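You operate a simulated robot arm through the tools that you are given. There is no shell and no other tool. Be economical: measure what you need, move in short steps, check, and stop when the job is done.

Carry out the task below with a simulated robot arm. There is one attempt and no reset: what you move stays moved.

## Task
Put one of the jars from the short bench on top of the white paper roll there.

Only the result counts: the job must be done as asked and must still hold three seconds after the hand-in. Knocking over, shifting, dropping, spilling or breaking anything else fails it.

## Robot
A 6-joint arm with a two-finger parallel gripper, fixed in place. Base frame: the origin is at the foot of the arm, x ahead of it, y to its left, z up; the work surface is at about z = 0.88. Readings come in m, degrees, newtons and seconds.
With the tool pointing down near the work surface it reaches from about 0.26 to 0.66 m from the base axis. Its first joint turns from -66.0 to 66.0 degrees. Payload 2.9 kg.
The tool frame sits at the grasp point between the pads (the TCP): z along the fingers, y along the line on which they close. The tips reach 0.03 m beyond it. The gripper opens to 0.11 m. The fingers are 0.02 m wide and 0.01 m thick; the gripper's body (0.048 by 0.112 m) begins 0.055 m behind the TCP.
Orientation is that of the tool frame in the base frame, as a unit quaternion [x, y, z, w]. With the fingers straight down and closing along the base's y, the tool's x points along the base's -x, its y along +y and its z along -z.

## Interface
- The arm moves only by the tool nudge_tool. Its argument "steps" is a list of rows, each a list of 7 numbers: the shift along the tool's x, y, z in units of 150 mm (1.0 is 150 mm), then the turn, a rotation vector about the tool's x, y, z in units of 120 degrees (1.0 is 120 degrees), then the opening, from 0 (shut) to 1 (fully open). In form: [[x, y, z, rx, ry, rz, fingers], ...]. A call has 1 to 8 rows; each row is the pose to reach, as a shift and turn from the pose commanded when the call began, along the tool's axes at that moment. A call with a number of a shift or a turn outside -1 to 1 is refused whole. Each row takes 0.2 s and may step no farther than 0.05 m and 8.6 degrees from the row before; otherwise, or with a gripper value out of range, the whole call is refused. A pose out of reach is approached as far as the arm can. The call stops where the force on the tool passes 40 N (or 10 N more than at its start, if that is more) or the arm is blocked; 0.2 s more then pass. Each finger travels about 0.108 m/s and halts on what it meets, pressing with about 27 N; the grip force reading is that of the motor and also rises with nothing between the fingers. The clock runs only during rows and for 0.2 s after the last one: add rows that repeat a pose to give the fingers time. It gives the time, the measured TCP pose, the force on the tool (base axes), the opening and the grip force at its end, in the units of the frame above (readings bear some noise).
- Cameras (640 x 400 px; columns grow to the right, rows downward): "scene" is fixed at [0.0868, 0.4389, 1.3894]; the picture's right is [-0.67, -0.74, 0.00], its down [-0.38, 0.34, -0.86] and it looks along [0.64, -0.58, -0.51] (base axes); focal length 221 px, centre (320, 200). "wrist" rides on the gripper at [0.072, 0.017, -0.103] in the tool frame; the picture's right is [-0.23, 0.97, 0.00], its down [-0.76, -0.18, -0.62] and it looks along [-0.61, -0.14, 0.78] (tool axes); focal length 222 px, centre (320, 200). There is no depth. A picture from a camera that has moved, and an enlarged one, comes with that camera's place and axes in the base frame and with its lens.
- camera(camera): a new picture of that camera. No time passes.
- enlarge(camera, box): a new picture of the part [left, top, right, bottom] of that camera's present view, enlarged. No time passes.
- hand_in(): hands the job in; it is judged then, once.

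Work in short steps. Places have to be worked out from the pictures, the camera data and where the tool is seen: move nearer, look again, correct. Check each grasp and each placing, and mend what went wrong. You have 90 turns and 38 pictures in all, those below and enlarged ones among them. Open the gripper and draw the arm clear of the work before you hand the job in, unless the task says otherwise; then end with one line.

The tools are called after "Request:" as a command line: name --pt "numbers of a row" for each row, then --argument value for the rest, lists and objects as JSON in quotes. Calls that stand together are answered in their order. nudge_tool: Moves the arm, as the interface text tells. Its arguments: {"type":"object","properties":{"steps":{"type":"array","items":{"type":"array","items":{"type":"number"}}}},"required":["steps"]} The other tools are called the same way: camera (camera) takes a picture; enlarge (camera, box) takes an enlarged picture of a part of a camera's view; hand_in () hands the job in.

At the start:

```text
time_s: 0.0
tcp_pos: [0.3214, 0.1859, 1.312]
ee_rot: [0.001, 1.0, 0.0, 0.0]
ft_force: [1.1, -1.1, 0.4]
width: 0.1103
finger_force: 0.1
```

scene: 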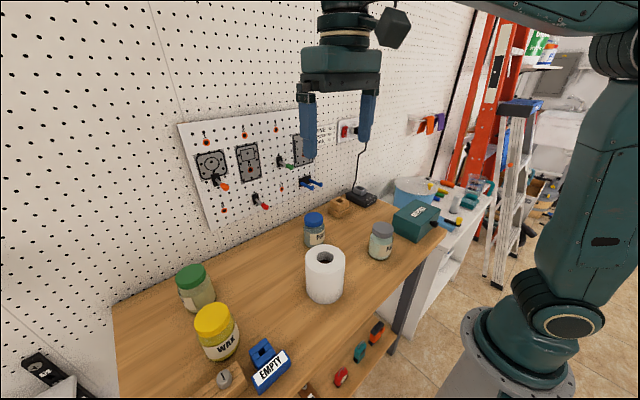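
wrist: 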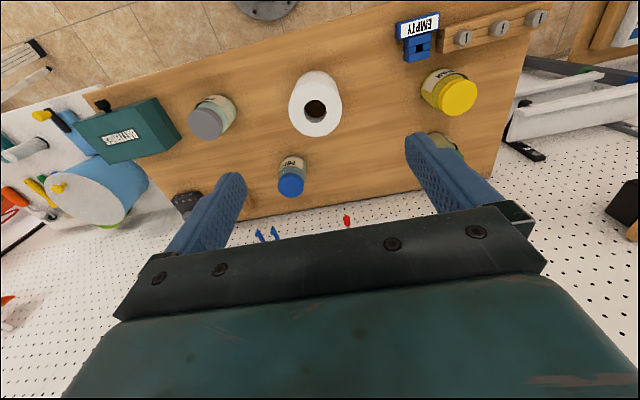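

The pictures put the grey-lidded jar near (0.35, -0.046), with its top at about z 0.985. The roll top centre is near (0.368, 0.168), z about 1.0. The grey jar stands clear, so I move toward it while still high up.

Request:
nudge_tool --pt "-0.05 -0.25 0.1 0 0 0 1" --pt "-0.1 -0.5 0.2 0 0 0 1" --pt "-0.15 -0.75 0.3 0 0 0 1" --pt "-0.19 -1.0 0.4 0 0 0 1"

Request:
nudge_tool --pt "0 -0.27 0.15 0 0 0 1" --pt "0 -0.54 0.3 0 0 0 1" --pt "0 -0.54 0.45 0 0 0 1"

Request:
camera --camera "wrist"

Request:
camera --camera "scene"

```text
time_s: 1.0
tcp_pos: [0.3485, 0.0328, 1.2533]
ee_rot: [-0.001, 1.0, 0.0, 0.001]
ft_force: [0.1, 0.1, -0.3]
width: 0.1099
finger_force: 0.1
```

```text
time_s: 1.8
tcp_pos: [0.3478, -0.0479, 1.1849]
ee_rot: [0.0, 1.0, 0.0, 0.001]
ft_force: [-0.1, -0.7, 1.0]
width: 0.11
finger_force: 0.1
```

```text
35 pictures are left
camera wrist: at [0.276, -0.0307, 1.2883], right [0.23, 0.97, 0.0], down [0.76, -0.18, 0.62], along [0.61, -0.14, -0.78], focal length 222 px, centre (320, 200)
```

wrist: 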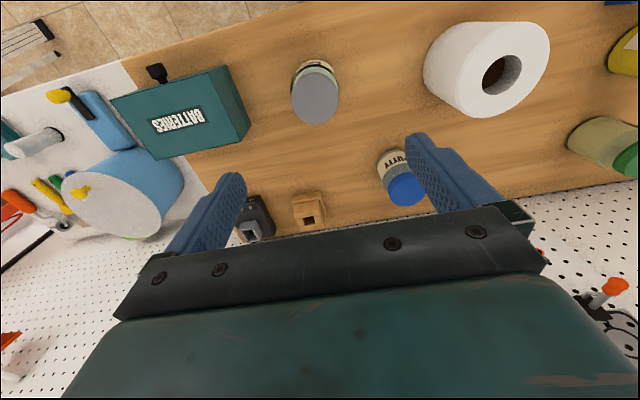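

```text
34 pictures are left
```

scene: 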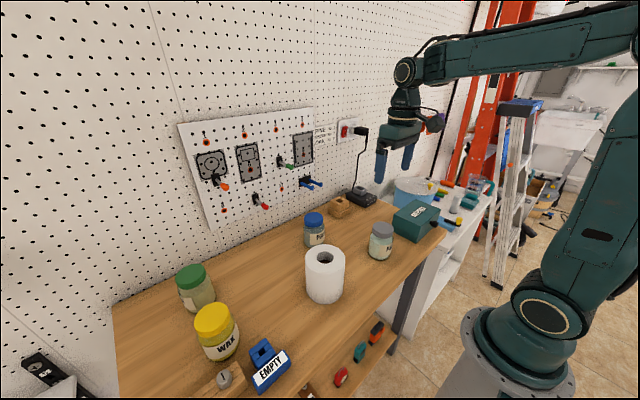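

The jar lid now works out at (0.355, -0.055), top z about 0.975, diameter about 0.063. The battery box edge is near y -0.16, so the fingers clear it. I centre over the jar and go down partway.

Request:
nudge_tool --pt "-0.047 -0.047 0.2 0 0 0 1" --pt "-0.047 -0.047 0.45 0 0 0 1" --pt "-0.047 -0.047 0.75 0 0 0 1" --pt "-0.047 -0.047 0.9 0 0 0 1"

Request:
camera --camera "wrist"

Request:
enlarge --camera "scene" --box '[280, 120, 480, 320]'

```text
time_s: 2.8
tcp_pos: [0.3559, -0.0529, 1.0517]
ee_rot: [0.0, 1.0, 0.001, 0.0]
ft_force: [0.3, -0.2, -0.3]
width: 0.1098
finger_force: 0.0
```

```text
33 pictures are left
camera wrist: at [0.2832, -0.0359, 1.155], right [0.23, 0.97, 0.0], down [0.76, -0.18, 0.62], along [0.61, -0.14, -0.78], focal length 222 px, centre (320, 200)
```

wrist: 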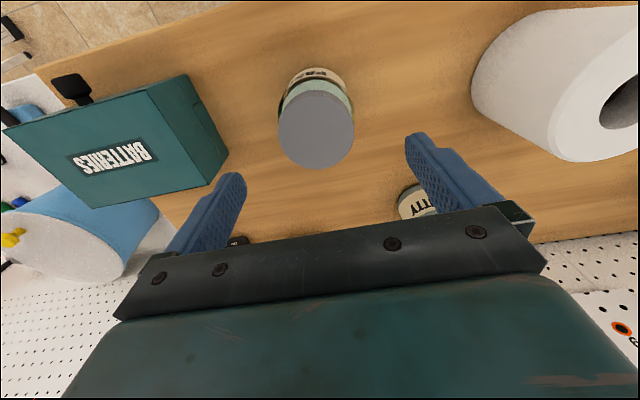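

```text
2.00 times, centred on (380, 220) of scene
camera zoom: at [0.0868, 0.4389, 1.3894], right [-0.67, -0.74, 0.0], down [-0.38, 0.34, -0.86], along [0.64, -0.58, -0.51], focal length 442 px, centre (200, 160)
```

zoom: 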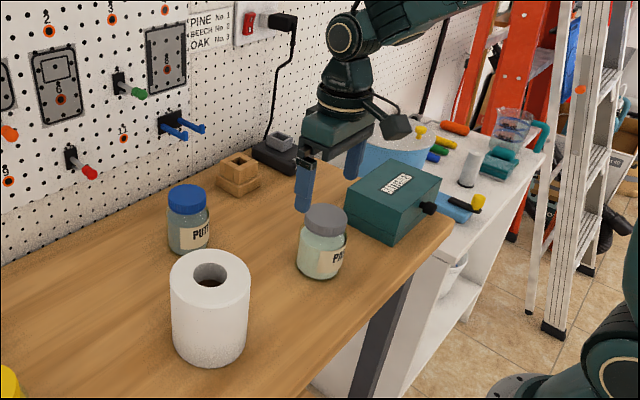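

The lid is at (0.353, -0.055), centred between the fingers, and nothing is in their way. I descend to TCP z of about 0.938, which leaves about 18 mm between the gripper body and the lid, then close.

Request:
nudge_tool --pt "0.015 -0.01 0.2 0 0 0 1" --pt "0.015 -0.01 0.4 0 0 0 1" --pt "0.015 -0.01 0.6 0 0 0 1" --pt "0.015 -0.01 0.755 0 0 0 1"

Request:
camera --camera "wrist"

```text
time_s: 3.8
tcp_pos: [0.3536, -0.0526, 0.9355]
ee_rot: [0.0, 1.0, 0.001, 0.001]
ft_force: [0.2, -0.6, 0.7]
width: 0.1098
finger_force: 0.0
```

```text
31 pictures are left
camera wrist: at [0.2802, -0.036, 1.0386], right [0.23, 0.97, 0.0], down [0.76, -0.18, 0.62], along [0.61, -0.14, -0.78], focal length 222 px, centre (320, 200)
```

wrist: 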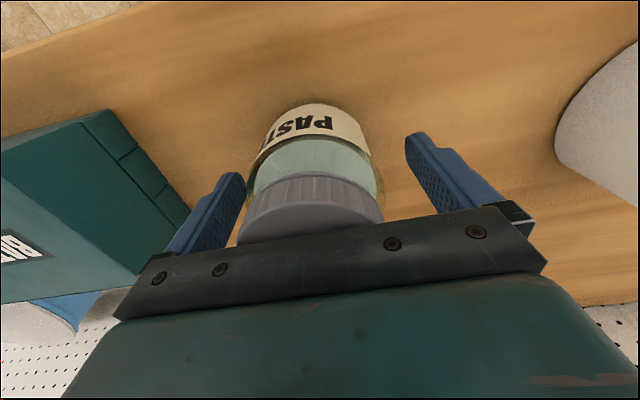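

The jar axis shows about 10 px left of the TCP column, which is about 5 mm toward -y. I shift by that much and look again before closing.

Request:
nudge_tool --pt "0 -0.036 0 0 0 0 1" --pt "0 -0.036 0 0 0 0 1"

Request:
camera --camera "wrist"

```text
time_s: 4.4
tcp_pos: [0.3543, -0.0584, 0.9348]
ee_rot: [0.0, 1.0, 0.0, 0.001]
ft_force: [-0.4, 0.4, -0.3]
width: 0.1099
finger_force: 0.1
```

```text
30 pictures are left
camera wrist: at [0.2811, -0.0418, 1.0392], right [0.23, 0.97, 0.0], down [0.76, -0.18, 0.62], along [0.61, -0.14, -0.78], focal length 222 px, centre (320, 200)
```

wrist: 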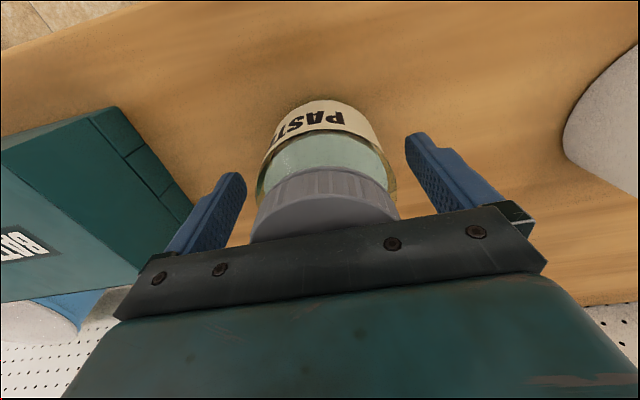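

The jar is now centred, so I close the fingers.

Request:
nudge_tool --pt "0 0 0 0 0 0 0.7" --pt "0 0 0 0 0 0 0.5" --pt "0 0 0 0 0 0 0.3" --pt "0 0 0 0 0 0 0.3" --pt "0 0 0 0 0 0 0.3"

Request:
camera --camera "wrist"

```text
time_s: 5.6
tcp_pos: [0.3536, -0.0583, 0.9357]
ee_rot: [0.0, 1.0, 0.001, 0.001]
ft_force: [0.5, -1.6, 0.3]
width: 0.0711
finger_force: 26.7
```

```text
29 pictures are left
camera wrist: at [0.2811, -0.0417, 1.0393], right [0.23, 0.97, 0.0], down [0.76, -0.18, 0.62], along [0.61, -0.14, -0.78], focal length 222 px, centre (320, 200)
```

wrist: 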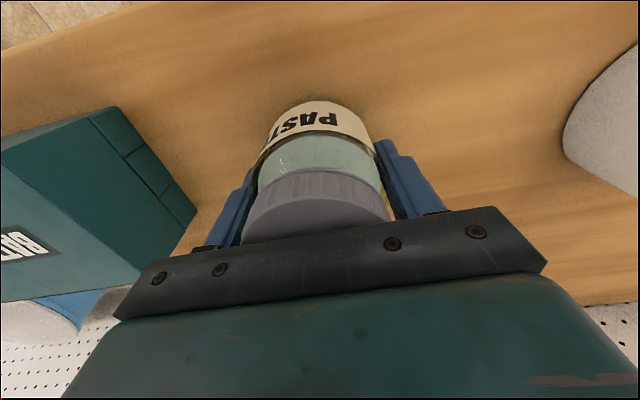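

The grip holds at 0.071 m opening and 26.7 N. I lift straight up 0.15 m gently, keeping the fingers commanded shut.

Request:
nudge_tool --pt "0 0 -0.06 0 0 0 0.3" --pt "0 0 -0.18 0 0 0 0.3" --pt "0 0 -0.35 0 0 0 0.3" --pt "0 0 -0.55 0 0 0 0.3" --pt "0 0 -0.75 0 0 0 0.3" --pt "0 0 -0.92 0 0 0 0.3" --pt "0 0 -1.0 0 0 0 0.3"

Request:
enlarge --camera "scene" --box '[280, 120, 480, 320]'

Request:
camera --camera "wrist"

```text
time_s: 7.2
tcp_pos: [0.3545, -0.0588, 1.0849]
ee_rot: [0.0, 1.0, 0.0, 0.0]
ft_force: [-0.3, -0.9, -2.7]
width: 0.0707
finger_force: 26.5
```

```text
2.00 times, centred on (380, 220) of scene
camera zoom: at [0.0869, 0.4389, 1.3894], right [-0.67, -0.74, 0.0], down [-0.38, 0.34, -0.86], along [0.64, -0.58, -0.51], focal length 442 px, centre (200, 160)
```

zoom: 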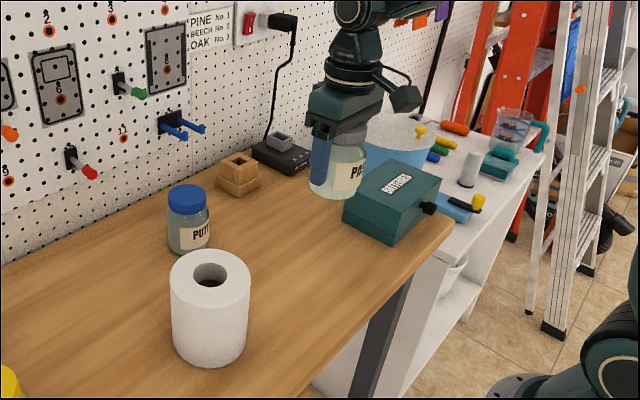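

```text
27 pictures are left
camera wrist: at [0.2821, -0.0423, 1.1884], right [0.23, 0.97, 0.0], down [0.76, -0.18, 0.62], along [0.61, -0.14, -0.78], focal length 222 px, centre (320, 200)
```

wrist: 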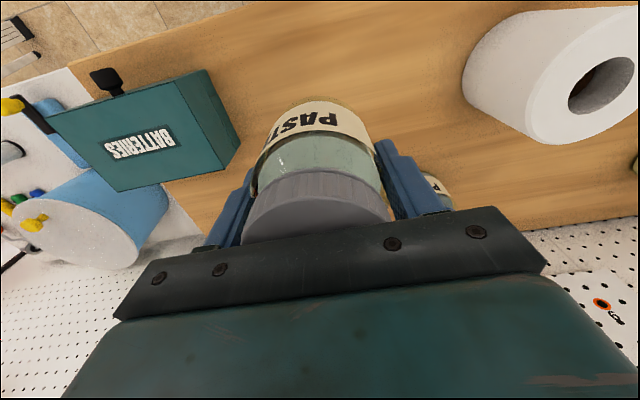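

The jar is held level and hangs at about z 1.03. The roll top is at (0.369, 0.167), z about 0.993. I raise a little more and carry the jar across, checking before I lower it.

Request:
nudge_tool --pt "0 0.04 -0.15 0 0 0 0.3" --pt "0 0.15 -0.25 0 0 0 0.3" --pt "-0.03 0.33 -0.25 0 0 0 0.3" --pt "-0.06 0.53 -0.25 0 0 0 0.3" --pt "-0.09 0.72 -0.25 0 0 0 0.3" --pt "-0.1 0.88 -0.25 0 0 0 0.3" --pt "-0.1 0.96 -0.25 0 0 0 0.3" --pt "-0.1 1.0 -0.25 0 0 0 0.3"

Request:
nudge_tool --pt "0 0.08 0 0 0 0 0.3" --pt "0 0.22 0 0 0 0 0.3" --pt "0 0.36 0 0 0 0 0.3" --pt "0 0.46 0 0 0 0 0.3" --pt "0 0.503 0 0 0 0 0.3" --pt "0 0.503 0 0 0 0 0.3"

Request:
enlarge --camera "scene" --box '[230, 160, 430, 320]'

Request:
camera --camera "wrist"

```text
time_s: 9.0
tcp_pos: [0.3697, 0.0915, 1.1233]
ee_rot: [-0.001, 1.0, 0.0, 0.0]
ft_force: [-0.9, -0.4, -1.9]
width: 0.0709
finger_force: 26.2
```

```text
time_s: 10.4
tcp_pos: [0.3693, 0.1658, 1.1255]
ee_rot: [0.0, 1.0, 0.0, 0.001]
ft_force: [-0.4, 0.1, -2.9]
width: 0.0708
finger_force: 27.1
```

```text
2.50 times, centred on (330, 240) of scene
camera zoom: at [0.0869, 0.4389, 1.3894], right [-0.67, -0.74, 0.0], down [-0.38, 0.34, -0.86], along [0.64, -0.58, -0.51], focal length 552 px, centre (295, 100)
```

zoom: 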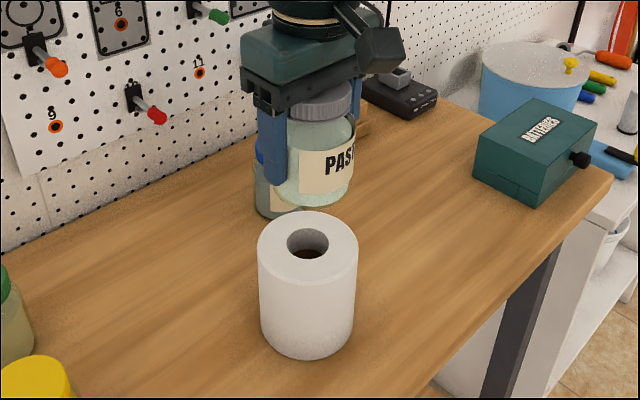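

```text
25 pictures are left
camera wrist: at [0.297, 0.1818, 1.2283], right [0.23, 0.97, 0.0], down [0.76, -0.18, 0.62], along [0.61, -0.14, -0.78], focal length 222 px, centre (320, 200)
```

wrist: 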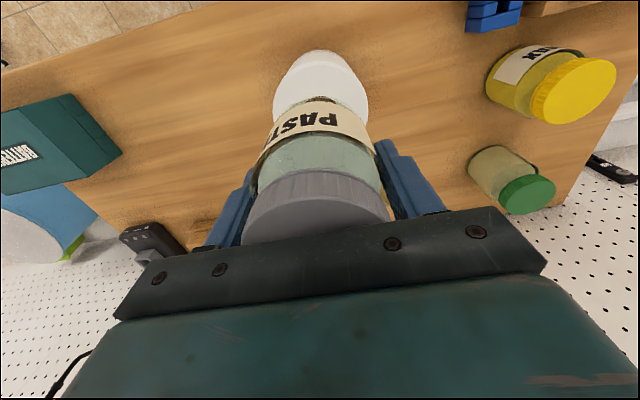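

The y alignment is good. The jar sits about 5 mm toward -x of the TCP, so I correct x by +5 mm and lower to about 1 cm above the expected contact at TCP z of about 1.049.

Request:
nudge_tool --pt "-0.033 0.005 0.08 0 0 0 0.3" --pt "-0.033 0.005 0.2 0 0 0 0.3" --pt "-0.033 0.005 0.32 0 0 0 0.3" --pt "-0.033 0.005 0.4 0 0 0 0.3" --pt "-0.033 0.005 0.43 0 0 0 0.3" --pt "-0.033 0.005 0.43 0 0 0 0.3"

Request:
enlarge --camera "scene" --box '[250, 190, 400, 310]'

Request:
camera --camera "wrist"

```text
time_s: 11.8
tcp_pos: [0.3747, 0.1662, 1.0591]
ee_rot: [0.0, 1.0, 0.0, 0.001]
ft_force: [0.8, 0.3, -2.9]
width: 0.0707
finger_force: 27.3
```

```text
3.33 times, centred on (325, 250) of scene
camera zoom: at [0.0869, 0.4389, 1.3894], right [-0.67, -0.74, 0.0], down [-0.38, 0.34, -0.86], along [0.64, -0.58, -0.51], focal length 736 px, centre (303, 33)
```

zoom: 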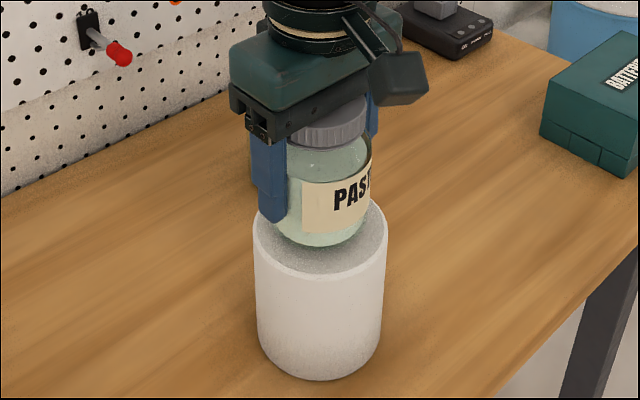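

```text
23 pictures are left
camera wrist: at [0.3018, 0.1833, 1.1618], right [0.23, 0.97, 0.0], down [0.76, -0.18, 0.62], along [0.61, -0.14, -0.78], focal length 222 px, centre (320, 200)
```

wrist: 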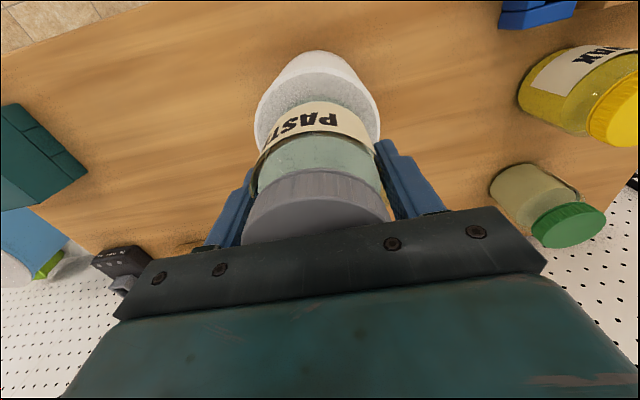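

The jar bottom and roll top share the same axis in both views, so the jar is well centred. I creep down in small steps and watch the force.

Request:
nudge_tool --pt "0 0 0.013 0 0 0 0.3" --pt "0 0 0.026 0 0 0 0.3" --pt "0 0 0.04 0 0 0 0.3"

Request:
enlarge --camera "scene" --box '[280, 215, 380, 295]'

```text
time_s: 12.6
tcp_pos: [0.3753, 0.1673, 1.0529]
ee_rot: [-0.001, 1.0, 0.0, 0.0]
ft_force: [0.2, -0.2, -3.1]
width: 0.0708
finger_force: 27.2
```

```text
5.00 times, centred on (330, 255) of scene
camera zoom: at [0.0869, 0.4389, 1.3894], right [-0.67, -0.74, 0.0], down [-0.38, 0.34, -0.86], along [0.64, -0.58, -0.51], focal length 1104 px, centre (270, -75)
```

zoom: 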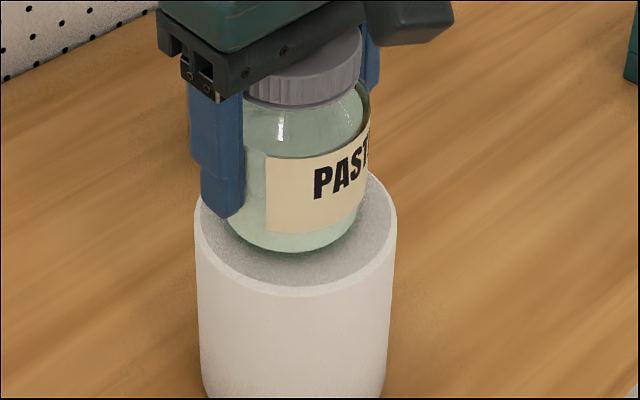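

No contact yet: the vertical force is still -3 N, which is the jar's weight. I keep creeping down.

Request:
nudge_tool --pt "0 0 0.007 0 0 0 0.3" --pt "0 0 0.013 0 0 0 0.3"

Request:
nudge_tool --pt "0 0 0.006 0 0 0 0.3" --pt "0 0 0.01 0 0 0 0.3"

```text
time_s: 13.2
tcp_pos: [0.3744, 0.1681, 1.0519]
ee_rot: [0.001, 1.0, 0.001, 0.001]
ft_force: [-0.3, 0.6, -2.6]
width: 0.0709
finger_force: 27.2
```

```text
time_s: 13.8
tcp_pos: [0.3757, 0.167, 1.0512]
ee_rot: [0.0, 1.0, 0.001, 0.001]
ft_force: [-6.2, -3.1, 16.1]
width: 0.0709
finger_force: 27.4
```

Contact is made, at 16 N. I ease back about 1 mm to relieve the push and read again.

Request:
nudge_tool --pt "0 0 -0.003 0 0 0 0.3" --pt "0 0 -0.006 0 0 0 0.3"

Request:
enlarge --camera "scene" --box '[280, 215, 380, 295]'

```text
time_s: 14.4
tcp_pos: [0.3745, 0.1671, 1.0514]
ee_rot: [-0.001, 1.0, 0.0, 0.001]
ft_force: [-4.5, 1.9, 10.8]
width: 0.0708
finger_force: 27.1
```

```text
5.00 times, centred on (330, 255) of scene
camera zoom: at [0.0866, 0.4389, 1.3894], right [-0.67, -0.74, 0.0], down [-0.38, 0.34, -0.86], along [0.64, -0.58, -0.51], focal length 1104 px, centre (270, -75)
```

zoom: 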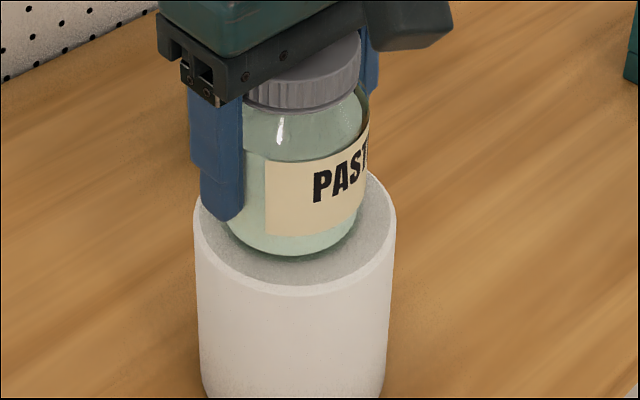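

The force is down to 11 N, so I ease a little more to leave the jar resting lightly.

Request:
nudge_tool --pt "0 0 -0.003 0 0 0 0.3" --pt "0 0 -0.005 0 0 0 0.3"

```text
time_s: 15.0
tcp_pos: [0.3758, 0.167, 1.0511]
ee_rot: [-0.001, 1.0, 0.001, 0.0]
ft_force: [-0.5, 1.2, 1.4]
width: 0.0709
finger_force: 27.1
```

The load is now about neutral with the jar on the roll. I open the fingers gradually, holding position.

Request:
nudge_tool --pt "0 0 0 0 0 0 0.66" --pt "0 0 0 0 0 0 0.72" --pt "0 0 0 0 0 0 0.8" --pt "0 0 0 0 0 0 0.95" --pt "0 0 0 0 0 0 1" --pt "0 0 0 0 0 0 1"

Request:
enlarge --camera "scene" --box '[250, 190, 400, 310]'

Request:
camera --camera "wrist"

```text
time_s: 16.4
tcp_pos: [0.3769, 0.166, 1.0507]
ee_rot: [0.0, 1.0, -0.001, 0.001]
ft_force: [-0.7, -0.5, 0.5]
width: 0.1098
finger_force: 0.0
```

```text
3.33 times, centred on (325, 250) of scene
camera zoom: at [0.0868, 0.4389, 1.3894], right [-0.67, -0.74, 0.0], down [-0.38, 0.34, -0.86], along [0.64, -0.58, -0.51], focal length 736 px, centre (303, 33)
```

zoom: 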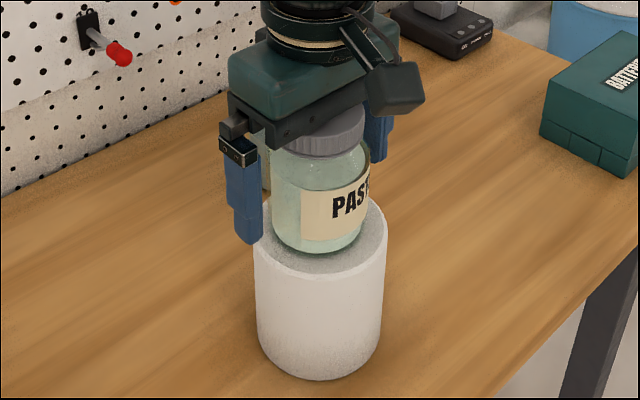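

```text
19 pictures are left
camera wrist: at [0.3032, 0.1836, 1.1548], right [0.23, 0.97, 0.0], down [0.76, -0.18, 0.62], along [0.61, -0.14, -0.78], focal length 222 px, centre (320, 200)
```

wrist: 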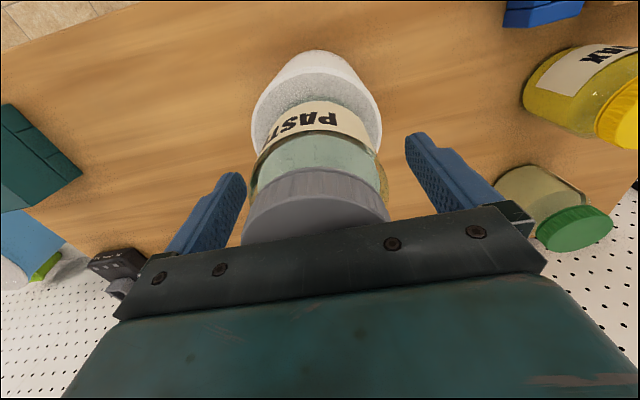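

The jar stands freely on the roll with the fingers clear on both sides. I withdraw straight up and then back away.

Request:
nudge_tool --pt "0 0 -0.06 0 0 0 1" --pt "0 0 -0.2 0 0 0 1" --pt "0 0 -0.4 0 0 0 1" --pt "0 0 -0.65 0 0 0 1" --pt "0 0 -0.85 0 0 0 1" --pt "0 0 -1.0 0 0 0 1"

Request:
nudge_tool --pt "0 -0.2 -0.15 0 0 0 1" --pt "0 -0.45 -0.25 0 0 0 1" --pt "0 -0.7 -0.3 0 0 0 1" --pt "0 -0.9 -0.3 0 0 0 1" --pt "0 -1.0 -0.3 0 0 0 1"

Request:
camera --camera "scene"

Request:
enlarge --camera "scene" --box '[250, 190, 400, 310]'

```text
time_s: 17.8
tcp_pos: [0.3774, 0.1667, 1.2022]
ee_rot: [0.0, 1.0, 0.0, 0.001]
ft_force: [-0.6, -0.5, -0.7]
width: 0.11
finger_force: 0.2
```

```text
time_s: 19.0
tcp_pos: [0.3746, 0.0163, 1.2483]
ee_rot: [0.0, 1.0, 0.0, 0.001]
ft_force: [0.6, 0.5, -1.0]
width: 0.1101
finger_force: 0.1
```

```text
18 pictures are left
```

scene: 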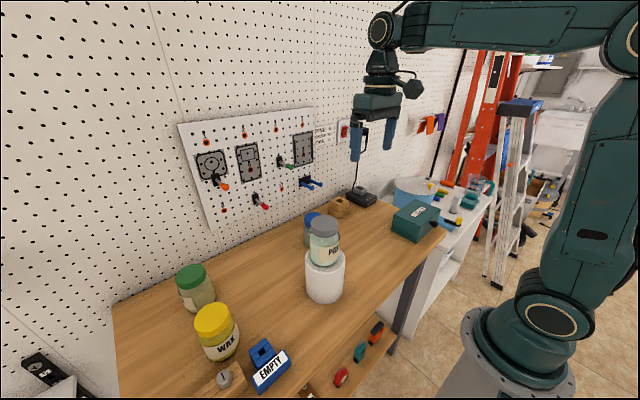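

```text
3.33 times, centred on (325, 250) of scene
camera zoom: at [0.0868, 0.4389, 1.3894], right [-0.67, -0.74, 0.0], down [-0.38, 0.34, -0.86], along [0.64, -0.58, -0.51], focal length 736 px, centre (303, 33)
```

zoom: 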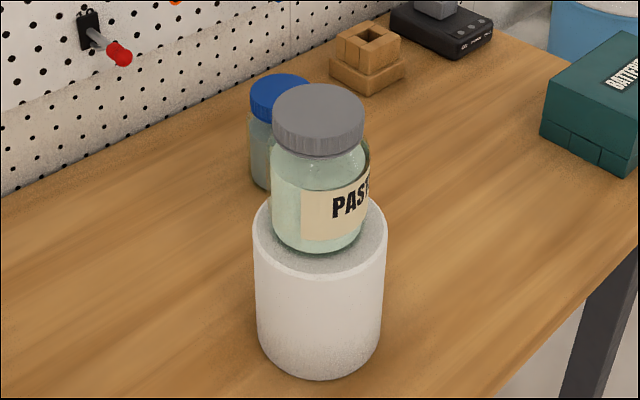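

The jar stands upright and centred on the roll, nothing else has moved, and the arm is clear. I hand in.

Request:
hand_in

```text
The job is handed in.
```

I put the grey-lidded paste jar on top of the white paper roll. It was standing upright and centred in the last picture, nothing else had visibly moved, and the arm was clear when I handed in.
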